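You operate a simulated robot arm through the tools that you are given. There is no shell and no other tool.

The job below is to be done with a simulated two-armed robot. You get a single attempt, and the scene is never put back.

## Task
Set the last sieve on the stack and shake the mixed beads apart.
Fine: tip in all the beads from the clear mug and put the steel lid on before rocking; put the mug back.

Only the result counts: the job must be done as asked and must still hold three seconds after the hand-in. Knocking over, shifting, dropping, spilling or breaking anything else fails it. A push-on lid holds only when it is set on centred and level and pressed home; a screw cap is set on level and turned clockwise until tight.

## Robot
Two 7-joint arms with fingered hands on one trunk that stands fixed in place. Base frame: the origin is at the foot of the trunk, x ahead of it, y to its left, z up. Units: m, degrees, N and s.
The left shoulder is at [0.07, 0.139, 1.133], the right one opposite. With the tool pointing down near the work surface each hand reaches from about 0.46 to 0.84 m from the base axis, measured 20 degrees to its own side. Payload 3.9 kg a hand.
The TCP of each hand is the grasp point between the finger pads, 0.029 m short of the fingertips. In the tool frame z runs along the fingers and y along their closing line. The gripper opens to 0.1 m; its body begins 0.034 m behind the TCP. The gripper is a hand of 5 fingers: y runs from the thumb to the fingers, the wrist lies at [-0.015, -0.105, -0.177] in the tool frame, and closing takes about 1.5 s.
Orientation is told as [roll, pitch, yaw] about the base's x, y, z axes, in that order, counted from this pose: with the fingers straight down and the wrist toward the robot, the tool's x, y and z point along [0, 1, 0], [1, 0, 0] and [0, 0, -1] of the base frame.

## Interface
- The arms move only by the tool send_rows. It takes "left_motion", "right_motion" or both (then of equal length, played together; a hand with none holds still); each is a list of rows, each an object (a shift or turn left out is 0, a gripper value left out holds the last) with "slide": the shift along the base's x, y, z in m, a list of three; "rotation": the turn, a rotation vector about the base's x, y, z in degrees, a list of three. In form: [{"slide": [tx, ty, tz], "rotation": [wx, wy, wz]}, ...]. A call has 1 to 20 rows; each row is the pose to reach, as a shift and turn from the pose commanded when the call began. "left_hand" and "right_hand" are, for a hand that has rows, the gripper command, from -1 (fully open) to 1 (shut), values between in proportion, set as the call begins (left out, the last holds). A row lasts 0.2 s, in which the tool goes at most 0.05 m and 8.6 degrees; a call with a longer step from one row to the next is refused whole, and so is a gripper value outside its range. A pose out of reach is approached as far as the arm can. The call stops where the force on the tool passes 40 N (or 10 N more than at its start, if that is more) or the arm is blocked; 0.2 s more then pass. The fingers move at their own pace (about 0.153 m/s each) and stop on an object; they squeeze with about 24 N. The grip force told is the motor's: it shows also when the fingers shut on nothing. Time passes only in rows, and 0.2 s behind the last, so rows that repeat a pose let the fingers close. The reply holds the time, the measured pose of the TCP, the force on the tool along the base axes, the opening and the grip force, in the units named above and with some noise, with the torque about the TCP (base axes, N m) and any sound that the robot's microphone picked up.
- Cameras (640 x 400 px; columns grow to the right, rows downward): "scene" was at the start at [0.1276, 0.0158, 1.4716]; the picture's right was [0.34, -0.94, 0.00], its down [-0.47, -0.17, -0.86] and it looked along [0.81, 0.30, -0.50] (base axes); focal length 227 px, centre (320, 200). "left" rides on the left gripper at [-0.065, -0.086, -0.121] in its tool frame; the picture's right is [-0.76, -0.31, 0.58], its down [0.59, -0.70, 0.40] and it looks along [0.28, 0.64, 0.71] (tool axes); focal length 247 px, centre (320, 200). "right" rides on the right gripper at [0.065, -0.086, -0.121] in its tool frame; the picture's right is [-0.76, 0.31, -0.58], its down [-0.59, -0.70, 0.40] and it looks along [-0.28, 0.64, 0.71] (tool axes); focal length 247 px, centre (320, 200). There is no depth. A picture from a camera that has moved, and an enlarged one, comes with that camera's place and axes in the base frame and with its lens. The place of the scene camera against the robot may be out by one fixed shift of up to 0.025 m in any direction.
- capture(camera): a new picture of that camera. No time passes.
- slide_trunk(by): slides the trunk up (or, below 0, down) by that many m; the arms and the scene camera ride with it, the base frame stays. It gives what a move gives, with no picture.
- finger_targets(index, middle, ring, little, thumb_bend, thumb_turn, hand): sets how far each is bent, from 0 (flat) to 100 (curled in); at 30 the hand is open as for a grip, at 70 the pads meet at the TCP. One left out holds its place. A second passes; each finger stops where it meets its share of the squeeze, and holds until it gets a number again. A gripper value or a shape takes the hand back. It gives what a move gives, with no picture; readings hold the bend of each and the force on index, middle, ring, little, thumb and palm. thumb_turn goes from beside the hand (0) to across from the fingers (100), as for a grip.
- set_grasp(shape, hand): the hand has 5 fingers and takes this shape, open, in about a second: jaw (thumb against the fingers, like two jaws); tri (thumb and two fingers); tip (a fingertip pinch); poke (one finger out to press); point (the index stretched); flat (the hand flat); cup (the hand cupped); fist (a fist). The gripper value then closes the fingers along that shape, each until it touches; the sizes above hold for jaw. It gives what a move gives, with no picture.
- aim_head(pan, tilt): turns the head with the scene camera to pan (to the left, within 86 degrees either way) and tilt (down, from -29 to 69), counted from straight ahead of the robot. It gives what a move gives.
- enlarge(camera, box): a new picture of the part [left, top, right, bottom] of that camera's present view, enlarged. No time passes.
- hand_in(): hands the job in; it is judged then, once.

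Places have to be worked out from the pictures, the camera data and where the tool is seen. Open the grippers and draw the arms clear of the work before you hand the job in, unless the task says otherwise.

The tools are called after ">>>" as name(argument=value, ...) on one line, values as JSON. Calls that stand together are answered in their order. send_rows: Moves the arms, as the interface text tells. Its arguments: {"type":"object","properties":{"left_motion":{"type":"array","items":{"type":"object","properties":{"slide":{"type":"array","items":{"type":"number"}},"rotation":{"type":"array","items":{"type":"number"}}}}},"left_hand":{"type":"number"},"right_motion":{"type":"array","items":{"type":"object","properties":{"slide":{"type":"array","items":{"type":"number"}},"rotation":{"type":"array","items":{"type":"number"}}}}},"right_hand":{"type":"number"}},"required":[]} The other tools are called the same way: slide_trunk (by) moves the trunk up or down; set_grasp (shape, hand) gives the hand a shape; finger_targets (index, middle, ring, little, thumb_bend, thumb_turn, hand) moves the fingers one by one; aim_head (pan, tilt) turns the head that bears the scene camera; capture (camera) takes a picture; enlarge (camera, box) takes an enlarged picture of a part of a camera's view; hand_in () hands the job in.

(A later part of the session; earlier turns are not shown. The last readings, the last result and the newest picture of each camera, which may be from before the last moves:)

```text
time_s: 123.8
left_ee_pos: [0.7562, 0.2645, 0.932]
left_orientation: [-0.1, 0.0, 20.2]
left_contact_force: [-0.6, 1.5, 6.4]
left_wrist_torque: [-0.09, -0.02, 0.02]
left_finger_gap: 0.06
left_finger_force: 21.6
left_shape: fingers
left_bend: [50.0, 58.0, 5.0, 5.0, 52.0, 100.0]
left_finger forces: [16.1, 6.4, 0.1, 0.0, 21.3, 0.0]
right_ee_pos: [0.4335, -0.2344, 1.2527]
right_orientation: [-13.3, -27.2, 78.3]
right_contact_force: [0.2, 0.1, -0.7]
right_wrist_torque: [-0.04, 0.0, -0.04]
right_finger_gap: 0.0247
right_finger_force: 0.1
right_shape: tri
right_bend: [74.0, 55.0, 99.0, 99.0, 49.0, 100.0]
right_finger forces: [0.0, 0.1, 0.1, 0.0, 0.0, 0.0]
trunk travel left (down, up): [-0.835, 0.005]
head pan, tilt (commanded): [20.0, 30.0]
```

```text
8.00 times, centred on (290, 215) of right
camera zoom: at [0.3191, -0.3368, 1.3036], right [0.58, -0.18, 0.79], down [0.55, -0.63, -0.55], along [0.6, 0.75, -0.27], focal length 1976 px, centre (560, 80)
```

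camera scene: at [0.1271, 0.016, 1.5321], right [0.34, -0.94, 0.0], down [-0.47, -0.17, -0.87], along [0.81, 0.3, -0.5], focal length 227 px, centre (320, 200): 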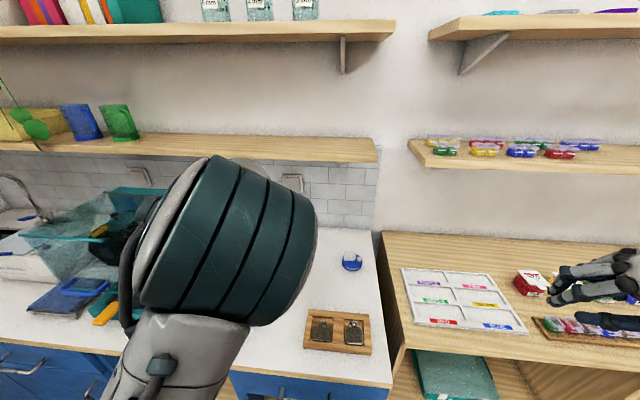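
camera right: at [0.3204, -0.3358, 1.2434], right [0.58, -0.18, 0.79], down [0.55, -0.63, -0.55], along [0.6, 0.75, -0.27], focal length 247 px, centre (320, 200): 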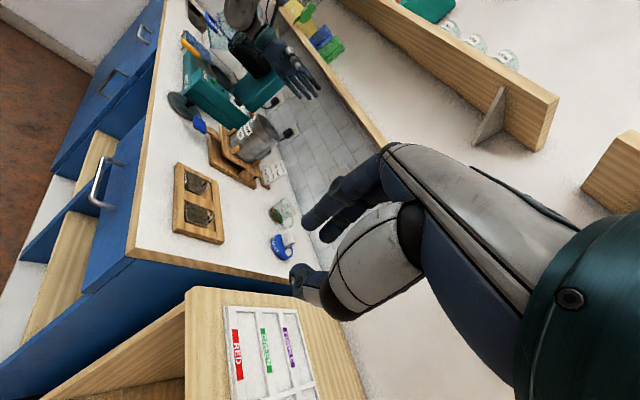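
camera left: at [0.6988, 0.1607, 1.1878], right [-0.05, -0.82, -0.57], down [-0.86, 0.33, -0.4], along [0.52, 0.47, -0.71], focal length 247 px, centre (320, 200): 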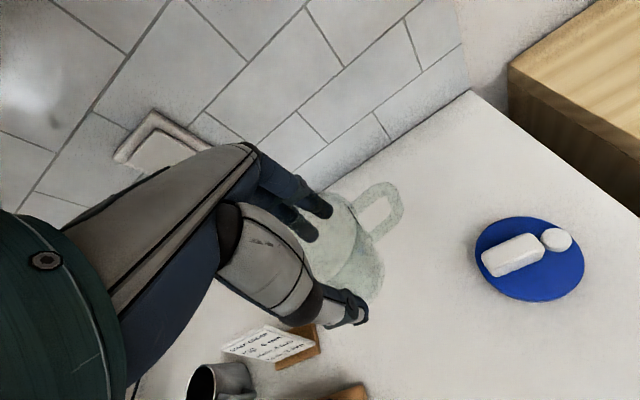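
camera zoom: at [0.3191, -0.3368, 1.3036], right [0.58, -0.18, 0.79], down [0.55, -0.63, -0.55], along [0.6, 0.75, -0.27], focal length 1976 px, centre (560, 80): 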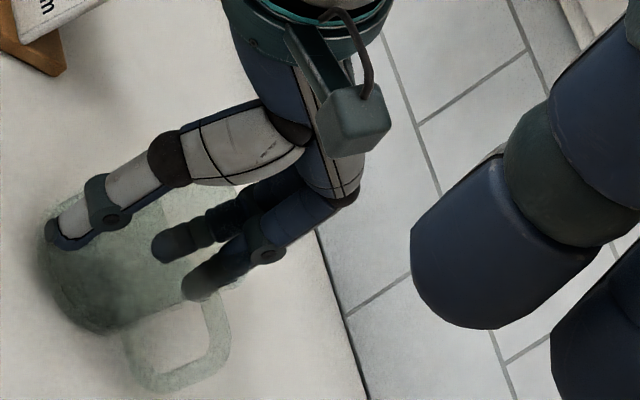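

Contact (6 N). I ease off 2 mm and open the fingers to release the mug.

>>> send_rows(left_motion=[{"slide": [0, 0, 0.001]}, {"slide": [0, 0, 0.002]}])

>>> finger_targets(hand="left", index=12, middle=12, thumb_bend=12)

>>> enlarge(camera="right", box=[265, 190, 315, 240])

>>> enlarge(camera="left", box=[250, 140, 470, 380])

```text
time_s: 124.4
left_ee_pos: [0.7552, 0.2645, 0.9326]
left_orientation: [0.0, 0.1, 20.1]
left_contact_force: [0.9, 1.0, 2.4]
left_wrist_torque: [-0.02, -0.1, 0.01]
left_finger_gap: 0.0602
left_finger_force: 22.1
left_shape: fingers
left_bend: [50.0, 58.0, 5.0, 5.0, 52.0, 100.0]
left_finger forces: [16.6, 6.8, 0.0, 0.0, 20.9, 0.0]
right_ee_pos: [0.4337, -0.2355, 1.2518]
right_orientation: [-13.3, -27.2, 78.2]
right_contact_force: [-0.2, 0.4, 0.0]
right_wrist_torque: [0.02, 0.01, 0.0]
right_finger_gap: 0.0249
right_finger_force: 0.1
right_shape: tri
right_bend: [74.0, 55.0, 99.0, 99.0, 49.0, 100.0]
right_finger forces: [0.1, 0.1, 0.0, 0.0, 0.0, 0.1]
trunk travel left (down, up): [-0.835, 0.005]
head pan, tilt (commanded): [20.0, 30.0]
```

```text
time_s: 125.4
left_ee_pos: [0.7549, 0.2631, 0.9327]
left_orientation: [-0.1, 0.2, 20.1]
left_contact_force: [0.2, -0.5, 0.3]
left_wrist_torque: [0.0, 0.03, 0.03]
left_finger_gap: 0.129
left_finger_force: 0.1
left_shape: fingers
left_bend: [12.0, 12.0, 5.0, 5.0, 12.0, 96.0]
left_finger forces: [0.0, 0.0, 0.1, 0.0, 0.0, 0.1]
right_ee_pos: [0.4353, -0.2365, 1.252]
right_orientation: [-13.2, -27.2, 78.3]
right_contact_force: [0.8, 0.2, -0.1]
right_wrist_torque: [-0.02, -0.01, 0.01]
right_finger_gap: 0.0249
right_finger_force: 0.1
right_shape: tri
right_bend: [74.0, 55.0, 99.0, 99.0, 49.0, 100.0]
right_finger forces: [0.1, 0.0, 0.0, 0.0, 0.0, 0.0]
trunk travel left (down, up): [-0.835, 0.005]
head pan, tilt (commanded): [20.0, 30.0]
```

```text
8.00 times, centred on (290, 215) of right
camera zoom: at [0.3203, -0.3366, 1.3032], right [0.58, -0.18, 0.79], down [0.55, -0.63, -0.55], along [0.6, 0.75, -0.27], focal length 1976 px, centre (560, 80)
```

zoom: 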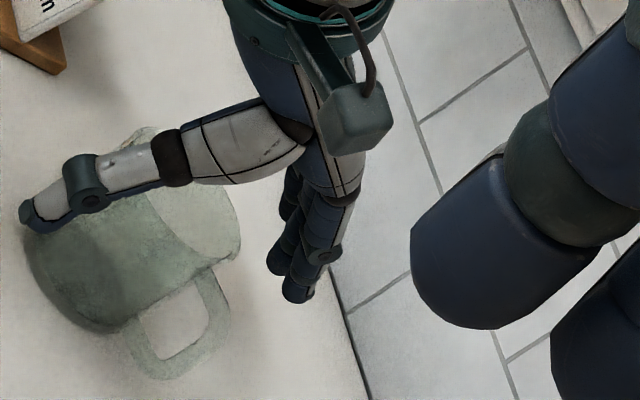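

```text
1.67 times, centred on (360, 260) of left
camera zoom: at [0.6983, 0.1742, 1.0528], right [-0.03, -0.82, -0.57], down [-0.86, 0.31, -0.4], along [0.5, 0.48, -0.71], focal length 412 px, centre (253, 100)
```

zoom: 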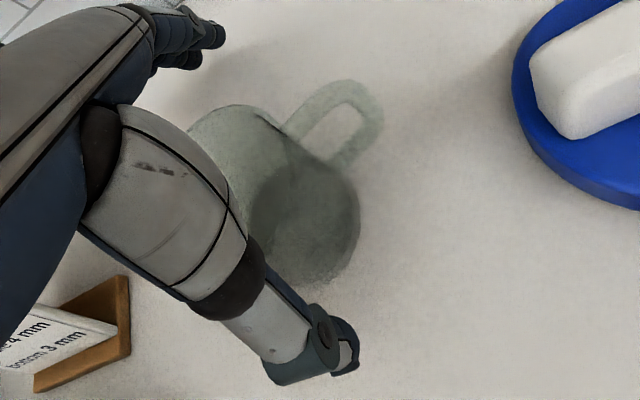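

The mug stands upright in its place. I lift the hand straight up, clear of it.

>>> send_rows(left_motion=[{"slide": [0, 0, 0.015]}, {"slide": [0, 0, 0.035]}, {"slide": [0, 0, 0.06]}, {"slide": [0, 0, 0.09]}, {"slide": [-0.01, 0, 0.12]}, {"slide": [-0.04, 0.01, 0.15]}, {"slide": [-0.07, 0.02, 0.17]}])

>>> capture(camera="left")

>>> enlarge(camera="right", box=[200, 110, 340, 240])

```text
time_s: 127.0
left_ee_pos: [0.6815, 0.2932, 1.094]
left_orientation: [-0.3, 1.0, 21.1]
left_contact_force: [-0.5, 0.3, 0.1]
left_wrist_torque: [0.03, -0.01, 0.01]
left_finger_gap: 0.1289
left_finger_force: 0.1
left_shape: fingers
left_bend: [12.0, 12.0, 5.0, 5.0, 12.0, 96.0]
left_finger forces: [0.0, 0.0, 0.1, 0.0, 0.0, 0.1]
right_ee_pos: [0.4344, -0.2345, 1.2521]
right_orientation: [-13.3, -27.2, 78.3]
right_contact_force: [-0.1, 0.7, 0.3]
right_wrist_torque: [-0.01, 0.03, -0.01]
right_finger_gap: 0.0246
right_finger_force: 0.2
right_shape: tri
right_bend: [74.0, 55.0, 99.0, 99.0, 49.0, 100.0]
right_finger forces: [0.0, 0.1, 0.1, 0.1, 0.0, 0.0]
trunk travel left (down, up): [-0.835, 0.005]
head pan, tilt (commanded): [20.0, 30.0]
```

```text
taken
camera left: at [0.6264, 0.2043, 1.2163], right [-0.02, -0.82, -0.57], down [-0.87, 0.29, -0.39], along [0.49, 0.49, -0.73], focal length 247 px, centre (320, 200)
```

left: 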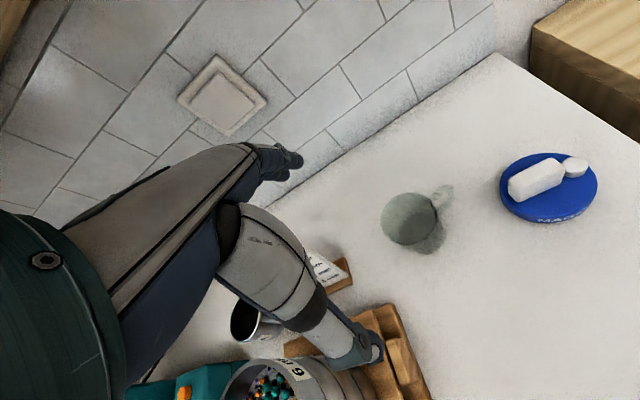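

```text
3.08 times, centred on (270, 175) of right
camera zoom: at [0.3192, -0.3356, 1.3038], right [0.58, -0.18, 0.79], down [0.55, -0.63, -0.55], along [0.6, 0.75, -0.27], focal length 760 px, centre (474, 277)
```

zoom: 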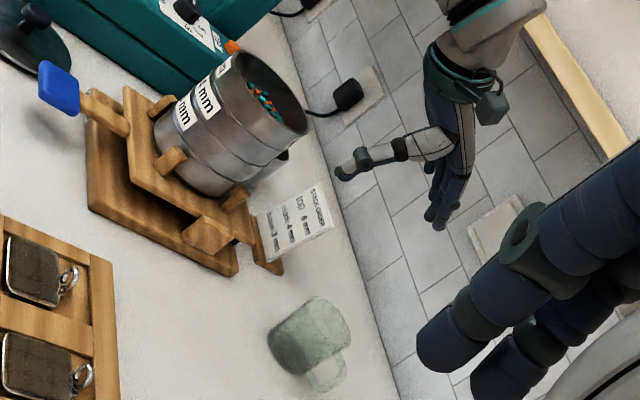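

The mug is back and upright. Next the lid: I raise the left hand and swing it over to above the front-left, yaw −40°, to view the lid closely.

>>> send_rows(left_motion=[{"slide": [0, 0, 0.03]}, {"slide": [0, 0, 0.065]}, {"slide": [-0.01, 0.005, 0.1], "rotation": [0, 0, -5]}, {"slide": [-0.035, 0.02, 0.12], "rotation": [0, 0, -12]}, {"slide": [-0.065, 0.037, 0.125], "rotation": [0, 0, -19]}, {"slide": [-0.095, 0.055, 0.125], "rotation": [0, 0, -26]}, {"slide": [-0.125, 0.073, 0.125], "rotation": [0, 0, -33]}, {"slide": [-0.155, 0.09, 0.12], "rotation": [0, 0, -40]}, {"slide": [-0.185, 0.108, 0.11], "rotation": [0, 0, -47]}, {"slide": [-0.215, 0.126, 0.1], "rotation": [0, 0, -54]}, {"slide": [-0.235, 0.14, 0.09], "rotation": [0, 0, -61]}, {"slide": [-0.235, 0.14, 0.08], "rotation": [0, 0, -61]}])

>>> capture(camera="left")

>>> capture(camera="scene")

```text
time_s: 129.6
left_ee_pos: [0.4518, 0.4238, 1.1842]
left_orientation: [0.0, 0.2, -41.1]
left_contact_force: [1.2, -0.1, 0.6]
left_wrist_torque: [0.01, 0.01, -0.05]
left_finger_gap: 0.1294
left_finger_force: 0.0
left_shape: fingers
left_bend: [12.0, 12.0, 5.0, 5.0, 12.0, 96.0]
left_finger forces: [0.1, 0.1, 0.1, 0.1, 0.1, 0.0]
right_ee_pos: [0.4358, -0.2371, 1.2504]
right_orientation: [-13.2, -27.1, 78.2]
right_contact_force: [0.1, -0.3, 0.5]
right_wrist_torque: [0.01, 0.02, 0.01]
right_finger_gap: 0.0248
right_finger_force: 0.1
right_shape: tri
right_bend: [74.0, 55.0, 99.0, 99.0, 49.0, 100.0]
right_finger forces: [0.1, 0.0, 0.0, 0.1, 0.0, 0.0]
trunk travel left (down, up): [-0.835, 0.005]
head pan, tilt (commanded): [20.0, 30.0]
```

```text
taken
camera left: at [0.3447, 0.4312, 1.3037], right [-0.73, -0.37, -0.57], down [-0.15, 0.91, -0.4], along [0.67, -0.21, -0.72], focal length 247 px, centre (320, 200)
```

left: 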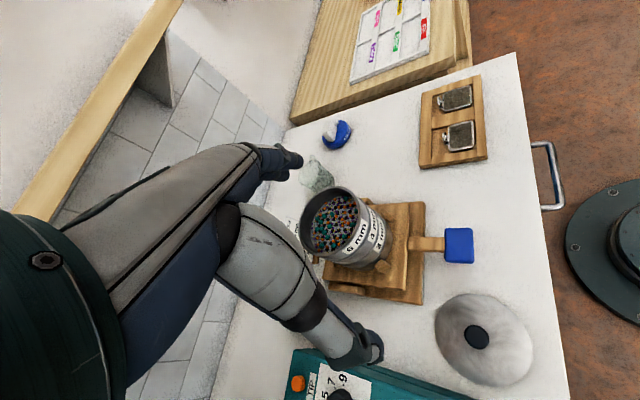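

```text
taken
camera scene: at [0.1285, 0.0147, 1.532], right [0.34, -0.94, 0.0], down [-0.47, -0.17, -0.87], along [0.81, 0.3, -0.5], focal length 227 px, centre (320, 200)
```

scene: 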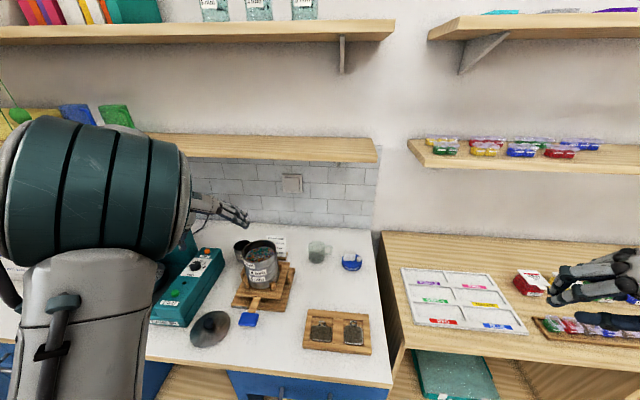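

The lid is visible in both views. I zoom in on it to find its centre, size and edge shape.

>>> enlarge(camera="left", box=[420, 280, 550, 400])

>>> enlarge(camera="scene", box=[175, 295, 265, 365])

>>> enlarge(camera="right", box=[150, 80, 260, 190])

```text
3.33 times, centred on (485, 340) of left
camera zoom: at [0.3447, 0.4312, 1.3037], right [-0.73, -0.37, -0.57], down [-0.15, 0.91, -0.4], along [0.67, -0.21, -0.72], focal length 823 px, centre (-230, -267)
```

zoom: 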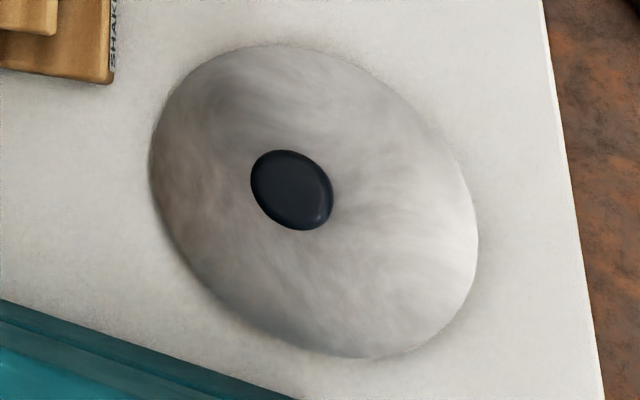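

```text
5.71 times, centred on (220, 330) of scene
camera zoom: at [0.1285, 0.0147, 1.532], right [0.34, -0.94, 0.0], down [-0.47, -0.17, -0.87], along [0.81, 0.3, -0.5], focal length 1296 px, centre (891, -543)
```

zoom: 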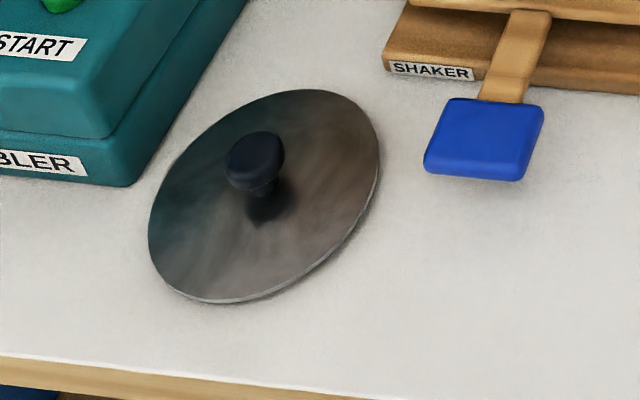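

```text
3.64 times, centred on (205, 135) of right
camera zoom: at [0.3208, -0.3374, 1.3028], right [0.58, -0.19, 0.79], down [0.55, -0.63, -0.55], along [0.6, 0.75, -0.27], focal length 898 px, centre (738, 436)
```

zoom: 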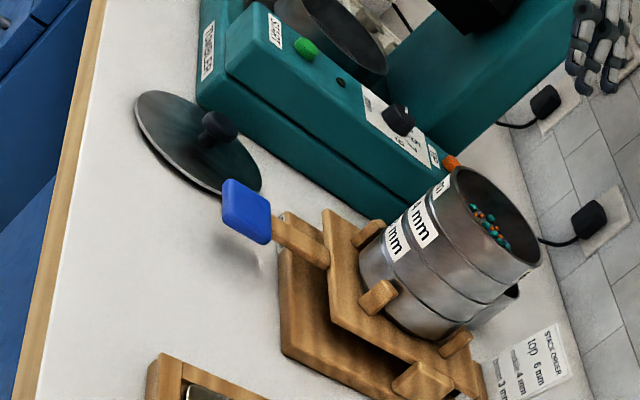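

The lid is a flat disc (≈0.105 m) with a small knob (≈0.024 m) on a stem, centred near (0.381, 0.449). I set the left hand to "tri", half open, and hover over it for a closer look.

>>> set_grasp(hand="left", shape="tri")

>>> send_rows(left_motion=[{"slide": [-0.012, 0.004, -0.022]}, {"slide": [-0.024, 0.008, -0.045]}, {"slide": [-0.036, 0.013, -0.067]}, {"slide": [-0.048, 0.017, -0.09]}, {"slide": [-0.06, 0.021, -0.112]}, {"slide": [-0.07, 0.0254, -0.134]}, {"slide": [-0.07, 0.0254, -0.134]}], left_hand=-0.2)

>>> capture(camera="left")

>>> capture(camera="scene")

```text
time_s: 130.5
left_ee_pos: [0.4511, 0.424, 1.1836]
left_orientation: [-0.1, 0.1, -41.0]
left_contact_force: [0.2, 0.5, 0.1]
left_wrist_torque: [0.0, 0.02, 0.02]
left_finger_gap: 0.0996
left_finger_force: 0.0
left_shape: tri
left_bend: [30.0, 30.0, 99.0, 99.0, 30.0, 97.0]
left_finger forces: [0.0, 0.0, 0.1, 0.1, 0.0, 0.1]
right_ee_pos: [0.4363, -0.2359, 1.2525]
right_orientation: [-13.2, -27.2, 78.1]
right_contact_force: [-0.2, 0.0, 0.2]
right_wrist_torque: [0.0, 0.02, -0.03]
right_finger_gap: 0.0246
right_finger_force: 0.0
right_shape: tri
right_bend: [74.0, 55.0, 99.0, 99.0, 49.0, 100.0]
right_finger forces: [0.1, 0.1, 0.1, 0.0, 0.0, 0.0]
trunk travel left (down, up): [-0.835, 0.005]
head pan, tilt (commanded): [20.0, 30.0]
```

```text
time_s: 132.1
left_ee_pos: [0.3808, 0.4485, 1.049]
left_orientation: [-0.2, 0.2, -40.9]
left_contact_force: [0.0, 1.1, 0.4]
left_wrist_torque: [0.0, -0.03, 0.03]
left_finger_gap: 0.0601
left_finger_force: 0.1
left_shape: tri
left_bend: [39.0, 39.0, 99.0, 99.0, 30.0, 100.0]
left_finger forces: [0.0, 0.0, 0.1, 0.1, 0.1, 0.0]
right_ee_pos: [0.4353, -0.2355, 1.2511]
right_orientation: [-13.1, -27.2, 78.3]
right_contact_force: [0.2, 0.0, -0.2]
right_wrist_torque: [-0.01, -0.02, 0.0]
right_finger_gap: 0.0249
right_finger_force: 0.1
right_shape: tri
right_bend: [74.0, 55.0, 99.0, 99.0, 49.0, 100.0]
right_finger forces: [0.0, 0.0, 0.0, 0.0, 0.1, 0.0]
trunk travel left (down, up): [-0.835, 0.005]
head pan, tilt (commanded): [20.0, 30.0]
```

```text
taken
camera left: at [0.2734, 0.4566, 1.169], right [-0.73, -0.37, -0.58], down [-0.15, 0.91, -0.4], along [0.67, -0.21, -0.71], focal length 247 px, centre (320, 200)
```

left: 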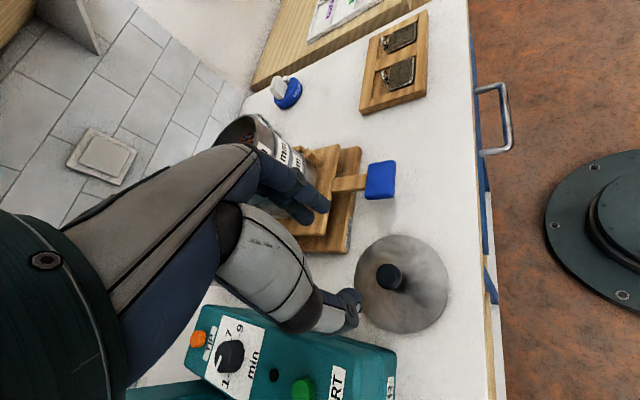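

```text
taken
camera scene: at [0.1277, 0.0152, 1.5321], right [0.34, -0.94, 0.0], down [-0.47, -0.17, -0.87], along [0.81, 0.3, -0.5], focal length 227 px, centre (320, 200)
```

scene: 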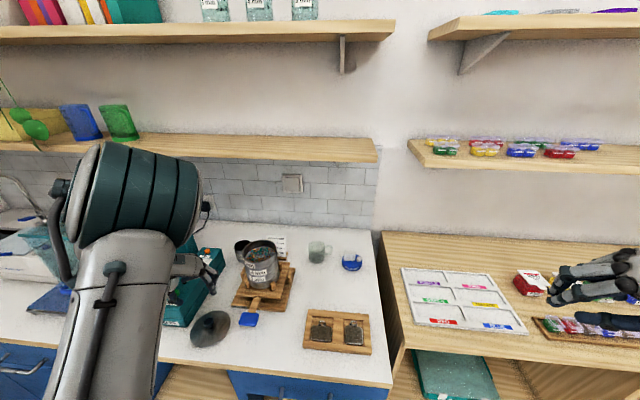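

I zoom in on the lid and knob from this hover.

>>> enlarge(camera="left", box=[340, 225, 460, 345])

>>> enlarge(camera="scene", box=[150, 240, 270, 360])

```text
3.33 times, centred on (400, 285) of left
camera zoom: at [0.2734, 0.4566, 1.169], right [-0.73, -0.37, -0.58], down [-0.15, 0.91, -0.4], along [0.67, -0.21, -0.71], focal length 823 px, centre (53, -83)
```

zoom: 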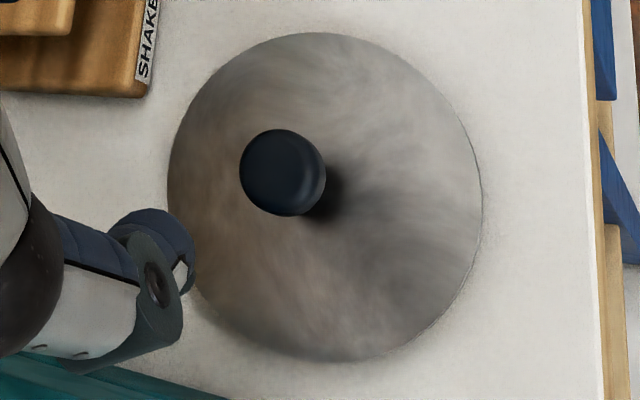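

```text
3.33 times, centred on (210, 300) of scene
camera zoom: at [0.1277, 0.0152, 1.5321], right [0.34, -0.94, 0.0], down [-0.47, -0.17, -0.87], along [0.81, 0.3, -0.5], focal length 756 px, centre (687, -133)
```

zoom: 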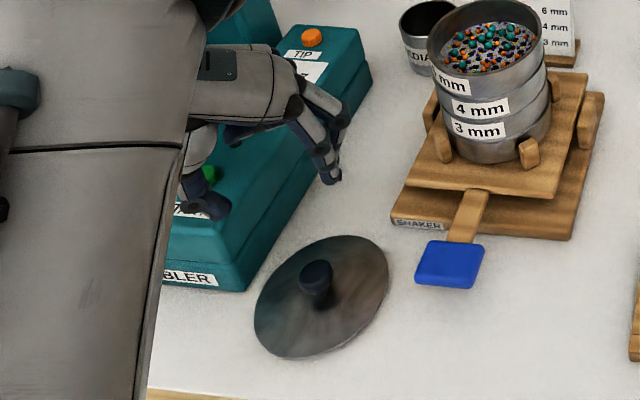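

The TCP is centred over the lid within a millimetre; knob top z≈0.913, disc z≈0.891. I shift 5 mm so index and middle straddle the knob and descend to TCP z≈0.923.

>>> send_rows(left_motion=[{"slide": [0.0015, 0.002, -0.03]}, {"slide": [0.0033, 0.0038, -0.06]}, {"slide": [0.0033, 0.0038, -0.085]}, {"slide": [0.0033, 0.0038, -0.105]}, {"slide": [0.0033, 0.0038, -0.118]}, {"slide": [0.0033, 0.0038, -0.1255]}])

>>> enlarge(camera="left", box=[250, 150, 450, 350])

>>> enlarge(camera="scene", box=[160, 270, 260, 370])

```text
time_s: 133.5
left_ee_pos: [0.3836, 0.4529, 0.9234]
left_orientation: [0.0, 0.1, -40.9]
left_contact_force: [0.7, -0.8, -0.4]
left_wrist_torque: [-0.01, -0.04, 0.05]
left_finger_gap: 0.06
left_finger_force: 0.0
left_shape: tri
left_bend: [39.0, 39.0, 99.0, 99.0, 30.0, 100.0]
left_finger forces: [0.0, 0.0, 0.1, 0.0, 0.1, 0.0]
right_ee_pos: [0.4353, -0.2357, 1.2513]
right_orientation: [-13.2, -27.3, 78.2]
right_contact_force: [-0.5, 0.1, 0.7]
right_wrist_torque: [0.0, -0.01, 0.0]
right_finger_gap: 0.0249
right_finger_force: 0.1
right_shape: tri
right_bend: [74.0, 55.0, 99.0, 99.0, 49.0, 100.0]
right_finger forces: [0.1, 0.0, 0.0, 0.1, 0.0, 0.0]
trunk travel left (down, up): [-0.835, 0.005]
head pan, tilt (commanded): [20.0, 30.0]
```

```text
2.00 times, centred on (350, 250) of left
camera zoom: at [0.2776, 0.4609, 1.0435], right [-0.73, -0.37, -0.57], down [-0.15, 0.91, -0.4], along [0.67, -0.21, -0.71], focal length 494 px, centre (260, 100)
```

zoom: 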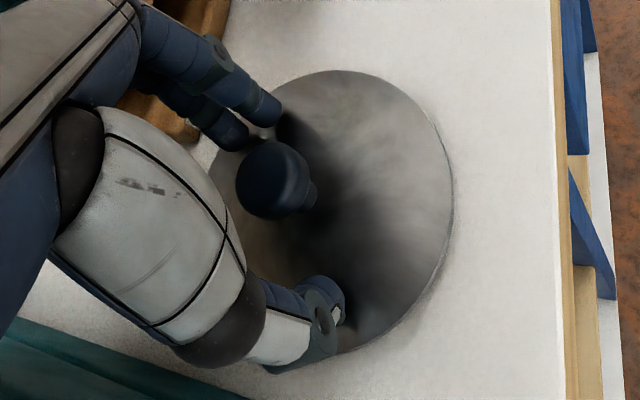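

```text
4.00 times, centred on (210, 320) of scene
camera zoom: at [0.1279, 0.0158, 1.5321], right [0.34, -0.94, 0.0], down [-0.47, -0.17, -0.87], along [0.81, 0.3, -0.5], focal length 907 px, centre (760, -280)
```

zoom: 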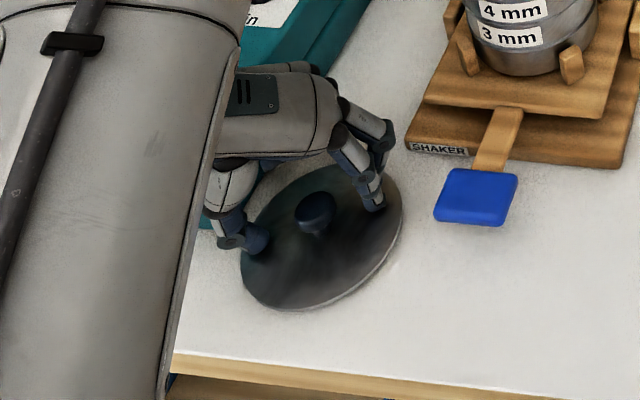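

The knob sits right between thumb and fingers. I close the hand on it.

>>> send_rows(left_motion=[{}, {}, {}, {}, {}, {}], left_hand=1)

>>> enlarge(camera="left", box=[250, 150, 450, 350])

>>> enlarge(camera="scene", box=[160, 270, 260, 370])

```text
time_s: 134.9
left_ee_pos: [0.3837, 0.4531, 0.9241]
left_orientation: [-0.1, 0.1, -40.9]
left_contact_force: [-0.7, -0.3, 0.8]
left_wrist_torque: [0.01, 0.01, -0.01]
left_finger_gap: 0.015
left_finger_force: 24.7
left_shape: tri
left_bend: [74.0, 72.0, 100.0, 100.0, 75.0, 100.0]
left_finger forces: [13.3, 6.7, 0.1, 0.0, 24.3, 0.0]
right_ee_pos: [0.4353, -0.2363, 1.2516]
right_orientation: [-13.2, -27.2, 78.3]
right_contact_force: [-0.2, -0.1, -0.1]
right_wrist_torque: [-0.01, -0.01, -0.02]
right_finger_gap: 0.0249
right_finger_force: 0.0
right_shape: tri
right_bend: [74.0, 55.0, 99.0, 99.0, 49.0, 100.0]
right_finger forces: [0.0, 0.0, 0.1, 0.0, 0.1, 0.0]
trunk travel left (down, up): [-0.835, 0.005]
head pan, tilt (commanded): [20.0, 30.0]
```

```text
2.00 times, centred on (350, 250) of left
camera zoom: at [0.2774, 0.4608, 1.0438], right [-0.73, -0.37, -0.57], down [-0.15, 0.91, -0.4], along [0.67, -0.21, -0.71], focal length 494 px, centre (260, 100)
```

zoom: 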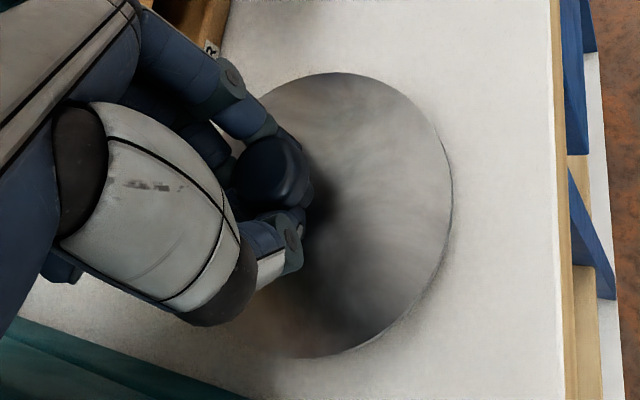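

```text
4.00 times, centred on (210, 320) of scene
camera zoom: at [0.1277, 0.0156, 1.5321], right [0.34, -0.94, 0.0], down [-0.47, -0.17, -0.87], along [0.81, 0.3, -0.5], focal length 907 px, centre (760, -280)
```

zoom: 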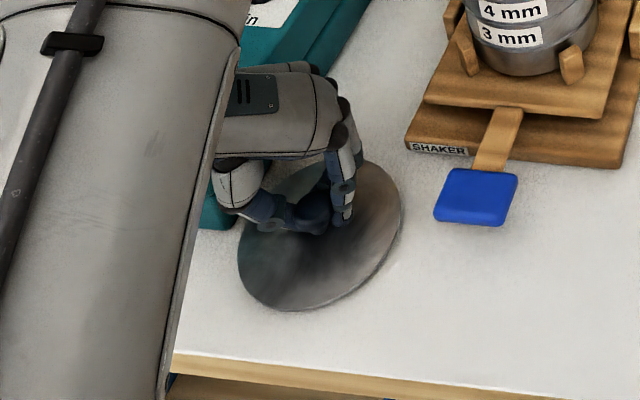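

The grip closed on the stem under the knob (15 mm gap, 24 N). I lift 3 cm and check that the lid hangs level.

>>> send_rows(left_motion=[{"slide": [0, 0, 0.008]}, {"slide": [0, 0, 0.018]}, {"slide": [0, 0, 0.03]}, {"slide": [0, 0, 0.03]}])

>>> enlarge(camera="left", box=[250, 150, 450, 350])

>>> enlarge(camera="right", box=[140, 70, 260, 180])

>>> enlarge(camera="scene", box=[160, 270, 260, 370])

```text
time_s: 135.9
left_ee_pos: [0.3828, 0.4535, 0.9531]
left_orientation: [-0.1, 0.2, -40.9]
left_contact_force: [0.1, 0.3, 0.5]
left_wrist_torque: [-0.01, 0.0, 0.0]
left_finger_gap: 0.0152
left_finger_force: 24.3
left_shape: tri
left_bend: [74.0, 73.0, 100.0, 100.0, 75.0, 100.0]
left_finger forces: [12.6, 7.4, 0.0, 0.0, 23.6, 0.0]
right_ee_pos: [0.4353, -0.2354, 1.2518]
right_orientation: [-13.2, -27.1, 78.2]
right_contact_force: [-1.4, 0.8, 0.2]
right_wrist_torque: [-0.03, 0.03, 0.0]
right_finger_gap: 0.0247
right_finger_force: 0.0
right_shape: tri
right_bend: [74.0, 55.0, 99.0, 99.0, 49.0, 100.0]
right_finger forces: [0.1, 0.1, 0.0, 0.0, 0.0, 0.0]
trunk travel left (down, up): [-0.835, 0.005]
head pan, tilt (commanded): [20.0, 30.0]
```

```text
2.00 times, centred on (350, 250) of left
camera zoom: at [0.2775, 0.4612, 1.0737], right [-0.73, -0.37, -0.57], down [-0.15, 0.91, -0.4], along [0.67, -0.21, -0.72], focal length 494 px, centre (260, 100)
```

zoom: 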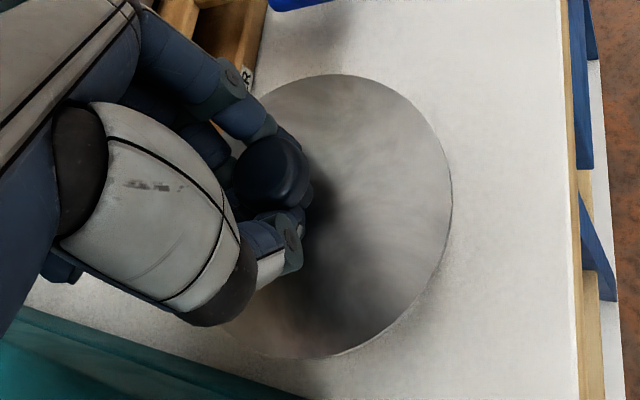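

```text
3.64 times, centred on (200, 125) of right
camera zoom: at [0.3204, -0.3364, 1.3032], right [0.58, -0.18, 0.79], down [0.55, -0.63, -0.55], along [0.6, 0.75, -0.27], focal length 898 px, centre (756, 473)
```

zoom: 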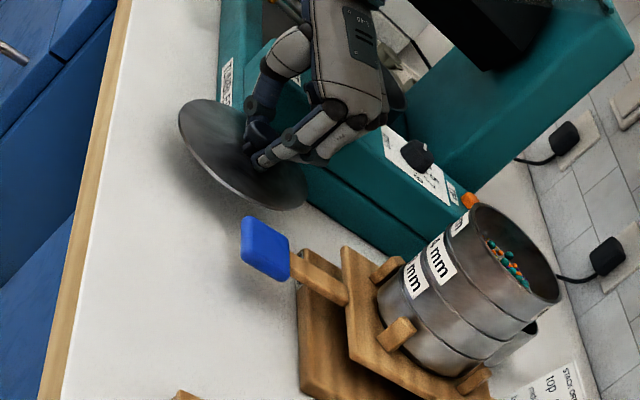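

```text
4.00 times, centred on (210, 320) of scene
camera zoom: at [0.128, 0.0158, 1.532], right [0.34, -0.94, 0.0], down [-0.47, -0.17, -0.87], along [0.81, 0.3, -0.5], focal length 907 px, centre (760, -280)
```

zoom: 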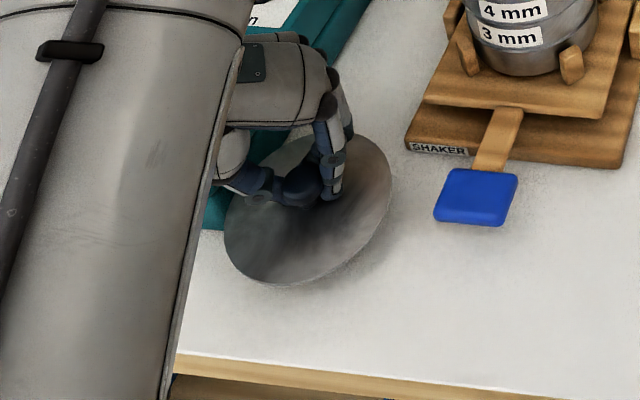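

The lid hangs level, its centre at about tool (−0.005, 0.001). I raise it to z≈1.15 and carry it over the stack, target TCP ≈ (0.5585, 0.3828).

>>> send_rows(left_motion=[{"slide": [0, 0, 0.03]}, {"slide": [0, 0, 0.065]}, {"slide": [0, 0, 0.1]}, {"slide": [0, 0, 0.135]}, {"slide": [0, 0, 0.17]}, {"slide": [0.005, -0.002, 0.195]}, {"slide": [0.02, -0.008, 0.197]}, {"slide": [0.042, -0.017, 0.197]}, {"slide": [0.065, -0.026, 0.197]}, {"slide": [0.09, -0.036, 0.197]}, {"slide": [0.115, -0.046, 0.197]}, {"slide": [0.14, -0.056, 0.197]}, {"slide": [0.16, -0.064, 0.197]}, {"slide": [0.172, -0.069, 0.197]}, {"slide": [0.1757, -0.0707, 0.19]}, {"slide": [0.1757, -0.0707, 0.18]}])

>>> enlarge(camera="right", box=[200, 70, 320, 190])

>>> enlarge(camera="scene", box=[200, 190, 330, 300])

>>> capture(camera="left")

```text
time_s: 139.3
left_ee_pos: [0.5601, 0.383, 1.132]
left_orientation: [-0.1, 0.2, -40.9]
left_contact_force: [0.1, -0.9, -0.9]
left_wrist_torque: [-0.04, -0.03, 0.01]
left_finger_gap: 0.0151
left_finger_force: 24.1
left_shape: tri
left_bend: [74.0, 73.0, 100.0, 100.0, 75.0, 100.0]
left_finger forces: [13.0, 7.9, 0.0, 0.0, 24.2, 0.0]
right_ee_pos: [0.4357, -0.2352, 1.2513]
right_orientation: [-13.2, -27.2, 78.2]
right_contact_force: [0.4, -0.2, 0.6]
right_wrist_torque: [0.0, 0.02, 0.0]
right_finger_gap: 0.0249
right_finger_force: 0.2
right_shape: tri
right_bend: [74.0, 55.0, 99.0, 99.0, 49.0, 100.0]
right_finger forces: [0.0, 0.0, 0.0, 0.1, 0.0, 0.0]
trunk travel left (down, up): [-0.835, 0.005]
head pan, tilt (commanded): [20.0, 30.0]
```

```text
3.33 times, centred on (260, 130) of right
camera zoom: at [0.3206, -0.3364, 1.3032], right [0.58, -0.18, 0.79], down [0.55, -0.63, -0.55], along [0.6, 0.75, -0.27], focal length 823 px, centre (520, 433)
```

zoom: 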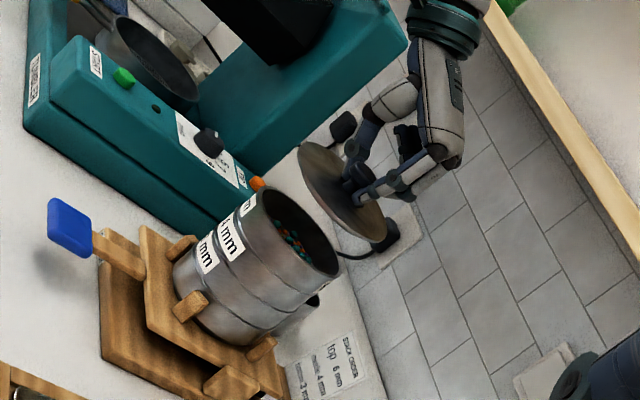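

```text
3.64 times, centred on (265, 245) of scene
camera zoom: at [0.1281, 0.0159, 1.532], right [0.34, -0.94, 0.0], down [-0.47, -0.17, -0.87], along [0.81, 0.3, -0.5], focal length 825 px, centre (520, 36)
```

zoom: 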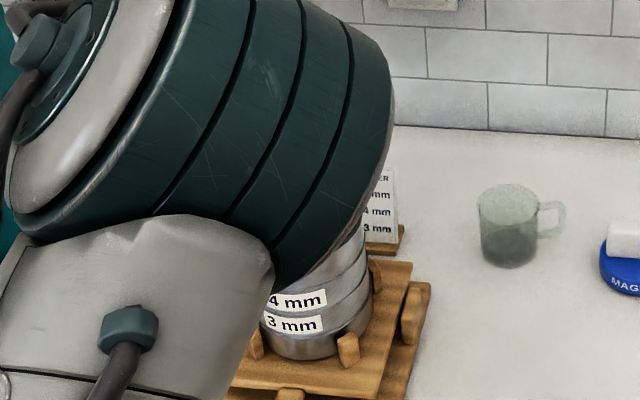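

```text
taken
camera left: at [0.453, 0.3905, 1.2529], right [-0.73, -0.37, -0.57], down [-0.15, 0.91, -0.4], along [0.67, -0.21, -0.72], focal length 247 px, centre (320, 200)
```

left: 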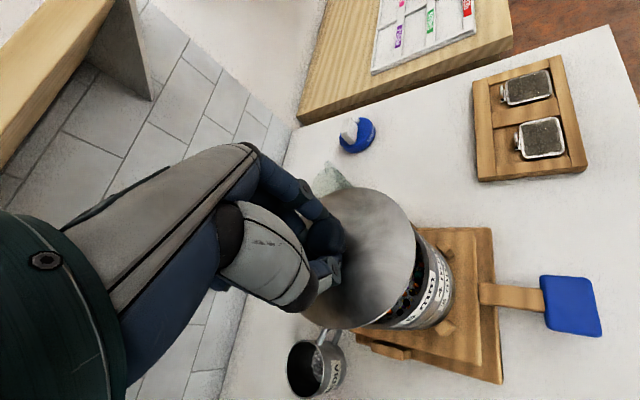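

The right camera sees both lid and sieve. I zoom in there, and in the left camera, to check alignment in two directions.

>>> enlarge(camera="right", box=[250, 105, 320, 175])

>>> enlarge(camera="left", box=[310, 175, 470, 345])

```text
5.71 times, centred on (285, 140) of right
camera zoom: at [0.3206, -0.3364, 1.3032], right [0.58, -0.18, 0.79], down [0.55, -0.63, -0.55], along [0.6, 0.75, -0.27], focal length 1411 px, centre (520, 543)
```

zoom: 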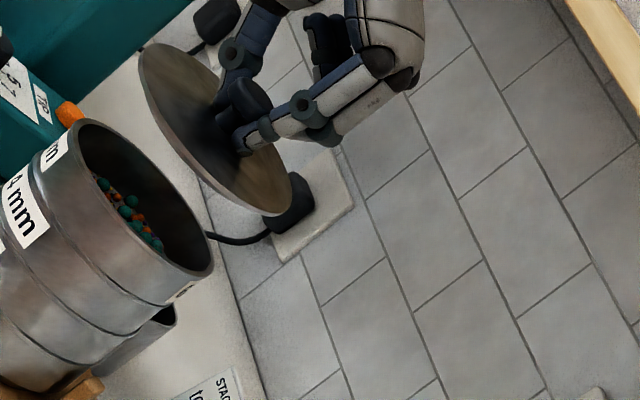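

```text
2.35 times, centred on (390, 260) of left
camera zoom: at [0.453, 0.3905, 1.2529], right [-0.73, -0.37, -0.57], down [-0.15, 0.91, -0.4], along [0.67, -0.21, -0.72], focal length 581 px, centre (155, 59)
```

zoom: 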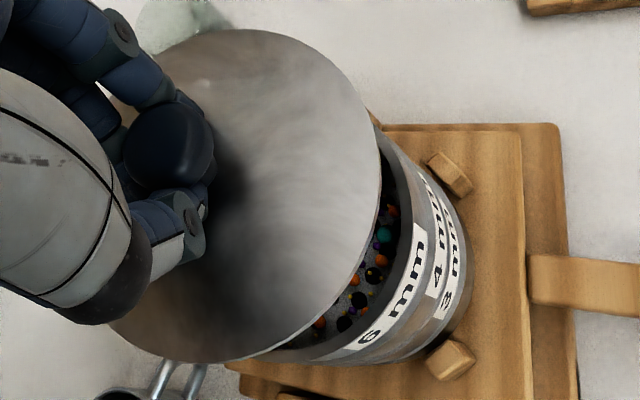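

I take a tighter zoom of the exposed rim arc in the left camera, to fit the sieve's centre against the lid's.

>>> enlarge(camera="left", box=[380, 205, 450, 275])

>>> enlarge(camera="left", box=[370, 265, 440, 335])

>>> enlarge(camera="left", box=[300, 180, 420, 335])

```text
5.71 times, centred on (415, 240) of left
camera zoom: at [0.453, 0.3905, 1.2529], right [-0.73, -0.37, -0.57], down [-0.15, 0.91, -0.4], along [0.67, -0.21, -0.72], focal length 1411 px, centre (-223, -29)
```

zoom: 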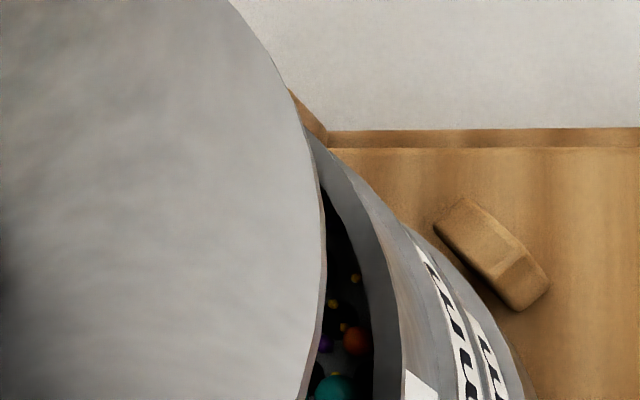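

```text
5.71 times, centred on (405, 300) of left
camera zoom: at [0.453, 0.3905, 1.2529], right [-0.73, -0.37, -0.57], down [-0.15, 0.91, -0.4], along [0.67, -0.21, -0.72], focal length 1411 px, centre (-166, -371)
```

zoom: 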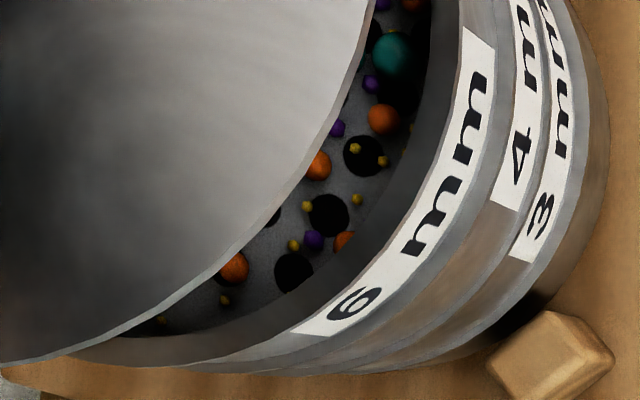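

```text
2.58 times, centred on (360, 258) of left
camera zoom: at [0.453, 0.3905, 1.2529], right [-0.73, -0.37, -0.57], down [-0.15, 0.91, -0.4], along [0.67, -0.21, -0.72], focal length 637 px, centre (217, 52)
```

zoom: 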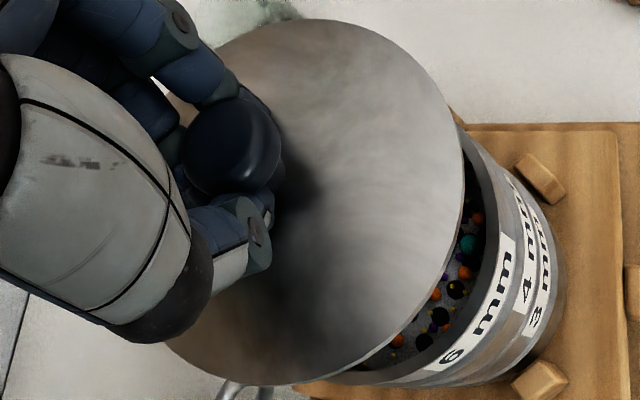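

Lid and sieve centres agree within about 1–2 mm. I apply a 1 mm correction and lower the lid to just above the rim.

>>> send_rows(left_motion=[{"slide": [0.0008, -0.0008, -0.008]}, {"slide": [0.0008, -0.0008, -0.016]}, {"slide": [0.0008, -0.0008, -0.024]}, {"slide": [0.0008, -0.0008, -0.032]}, {"slide": [0.0008, -0.0008, -0.032]}])

>>> enlarge(camera="right", box=[240, 110, 310, 180])

>>> enlarge(camera="left", box=[300, 180, 420, 335])

```text
time_s: 140.5
left_ee_pos: [0.5599, 0.381, 1.1022]
left_orientation: [-0.1, 0.3, -40.9]
left_contact_force: [-0.3, -0.4, -0.6]
left_wrist_torque: [0.0, 0.04, -0.01]
left_finger_gap: 0.0152
left_finger_force: 24.2
left_shape: tri
left_bend: [74.0, 73.0, 100.0, 100.0, 75.0, 100.0]
left_finger forces: [13.0, 7.9, 0.0, 0.0, 24.2, 0.0]
right_ee_pos: [0.4351, -0.2365, 1.2523]
right_orientation: [-13.2, -27.3, 78.2]
right_contact_force: [0.1, -0.2, 0.2]
right_wrist_torque: [-0.01, 0.02, -0.02]
right_finger_gap: 0.025
right_finger_force: 0.1
right_shape: tri
right_bend: [74.0, 55.0, 99.0, 99.0, 49.0, 100.0]
right_finger forces: [0.0, 0.0, 0.0, 0.0, 0.0, 0.0]
trunk travel left (down, up): [-0.835, 0.005]
head pan, tilt (commanded): [20.0, 30.0]
```

```text
5.71 times, centred on (275, 145) of right
camera zoom: at [0.3202, -0.3367, 1.3032], right [0.58, -0.18, 0.79], down [0.55, -0.63, -0.55], along [0.6, 0.75, -0.27], focal length 1411 px, centre (577, 514)
```

zoom: 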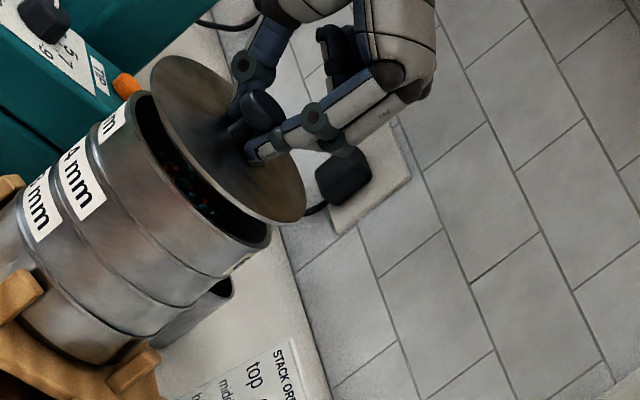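

```text
2.58 times, centred on (360, 258) of left
camera zoom: at [0.4532, 0.3896, 1.2212], right [-0.73, -0.37, -0.57], down [-0.15, 0.91, -0.4], along [0.67, -0.21, -0.71], focal length 637 px, centre (217, 52)
```

zoom: 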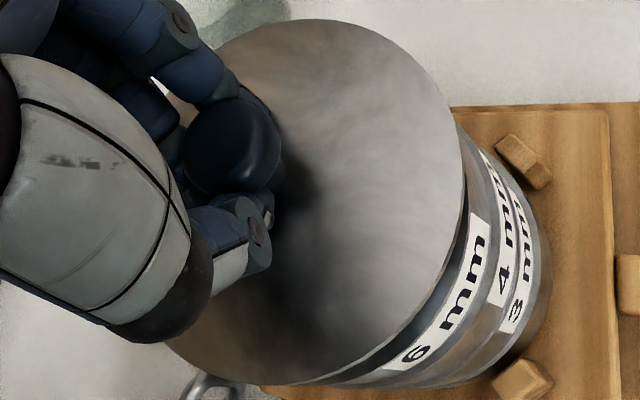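

The left view looks concentric, but the right view hints at a few millimetres. I zoom in on both ends of the lid and rim in the right camera to settle it.

>>> enlarge(camera="right", box=[250, 112, 280, 142])

>>> enlarge(camera="right", box=[270, 130, 300, 160])

```text
13.33 times, centred on (265, 127) of right
camera zoom: at [0.3202, -0.3367, 1.3032], right [0.58, -0.18, 0.79], down [0.55, -0.63, -0.55], along [0.6, 0.75, -0.27], focal length 3293 px, centre (1053, 1173)
```

zoom: 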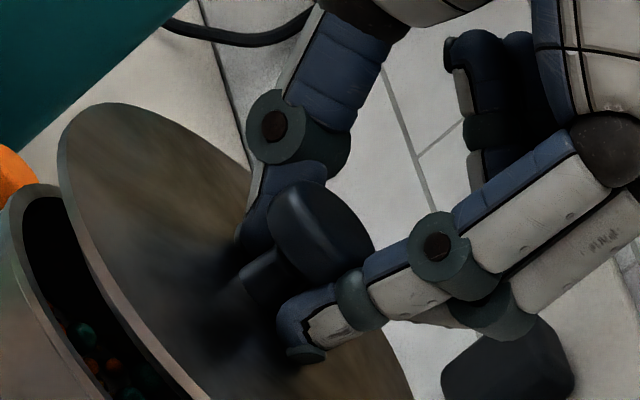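

```text
13.33 times, centred on (285, 145) of right
camera zoom: at [0.3202, -0.3367, 1.3032], right [0.58, -0.18, 0.79], down [0.55, -0.63, -0.55], along [0.6, 0.75, -0.27], focal length 3293 px, centre (787, 933)
```

zoom: 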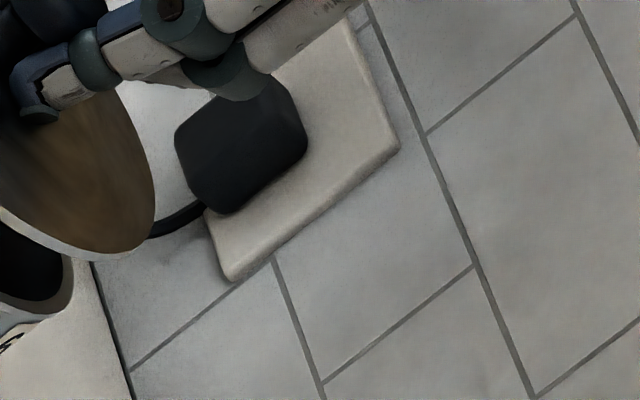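

At high zoom the lid is only about 2 mm off along one direction. I correct 1.2 mm and lower in 3 mm steps watching the force.

>>> send_rows(left_motion=[{"slide": [0.0009, -0.0007, -0.003]}, {"slide": [0.0009, -0.0007, -0.006]}, {"slide": [0.0009, -0.0007, -0.009]}])

>>> enlarge(camera="right", box=[240, 110, 310, 180])

```text
time_s: 141.3
left_ee_pos: [0.5595, 0.3812, 1.092]
left_orientation: [-0.1, 0.1, -41.0]
left_contact_force: [-0.2, -0.3, -0.5]
left_wrist_torque: [0.0, -0.01, 0.01]
left_finger_gap: 0.015
left_finger_force: 24.1
left_shape: tri
left_bend: [74.0, 73.0, 100.0, 100.0, 75.0, 100.0]
left_finger forces: [12.9, 8.0, 0.0, 0.0, 24.2, 0.1]
right_ee_pos: [0.4352, -0.2365, 1.2513]
right_orientation: [-13.2, -27.1, 78.2]
right_contact_force: [0.1, 0.7, -1.6]
right_wrist_torque: [0.03, 0.01, 0.01]
right_finger_gap: 0.0248
right_finger_force: 0.1
right_shape: tri
right_bend: [74.0, 55.0, 99.0, 99.0, 49.0, 100.0]
right_finger forces: [0.0, 0.0, 0.0, 0.0, 0.1, 0.0]
trunk travel left (down, up): [-0.835, 0.005]
head pan, tilt (commanded): [20.0, 30.0]
```

```text
5.71 times, centred on (275, 145) of right
camera zoom: at [0.3204, -0.3365, 1.3032], right [0.58, -0.18, 0.79], down [0.55, -0.63, -0.55], along [0.6, 0.75, -0.27], focal length 1411 px, centre (577, 514)
```

zoom: 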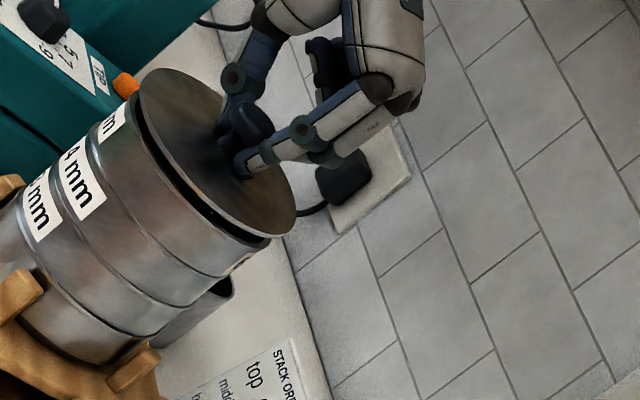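

Nearly touching, no force yet. Two more small steps.

>>> send_rows(left_motion=[{"slide": [0, 0, -0.0025]}, {"slide": [0, 0, -0.005]}])

>>> enlarge(camera="right", box=[240, 110, 310, 180])

```text
time_s: 141.9
left_ee_pos: [0.561, 0.3813, 1.0876]
left_orientation: [-0.1, 0.1, -40.9]
left_contact_force: [0.1, -0.2, -0.3]
left_wrist_torque: [0.0, -0.01, -0.03]
left_finger_gap: 0.0151
left_finger_force: 24.2
left_shape: tri
left_bend: [74.0, 73.0, 100.0, 100.0, 75.0, 100.0]
left_finger forces: [13.2, 8.1, 0.0, 0.0, 24.6, 0.0]
right_ee_pos: [0.4359, -0.2367, 1.2518]
right_orientation: [-13.2, -27.1, 78.2]
right_contact_force: [0.1, 0.6, 0.7]
right_wrist_torque: [-0.01, -0.03, -0.01]
right_finger_gap: 0.0247
right_finger_force: 0.1
right_shape: tri
right_bend: [74.0, 55.0, 99.0, 99.0, 49.0, 100.0]
right_finger forces: [0.0, 0.0, 0.0, 0.1, 0.0, 0.0]
trunk travel left (down, up): [-0.835, 0.005]
head pan, tilt (commanded): [20.0, 30.0]
```

```text
5.71 times, centred on (275, 145) of right
camera zoom: at [0.3204, -0.3365, 1.3032], right [0.58, -0.18, 0.79], down [0.55, -0.63, -0.55], along [0.6, 0.75, -0.27], focal length 1411 px, centre (577, 514)
```

zoom: 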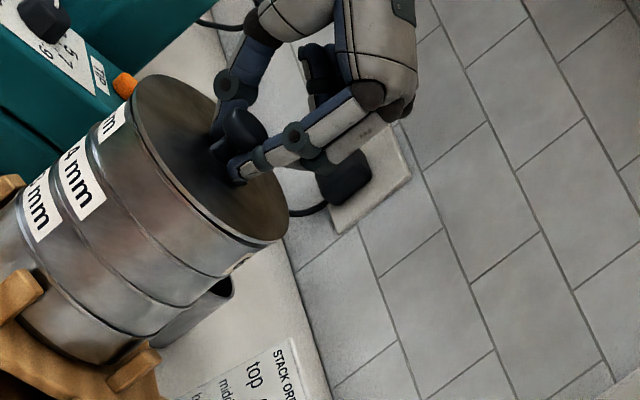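

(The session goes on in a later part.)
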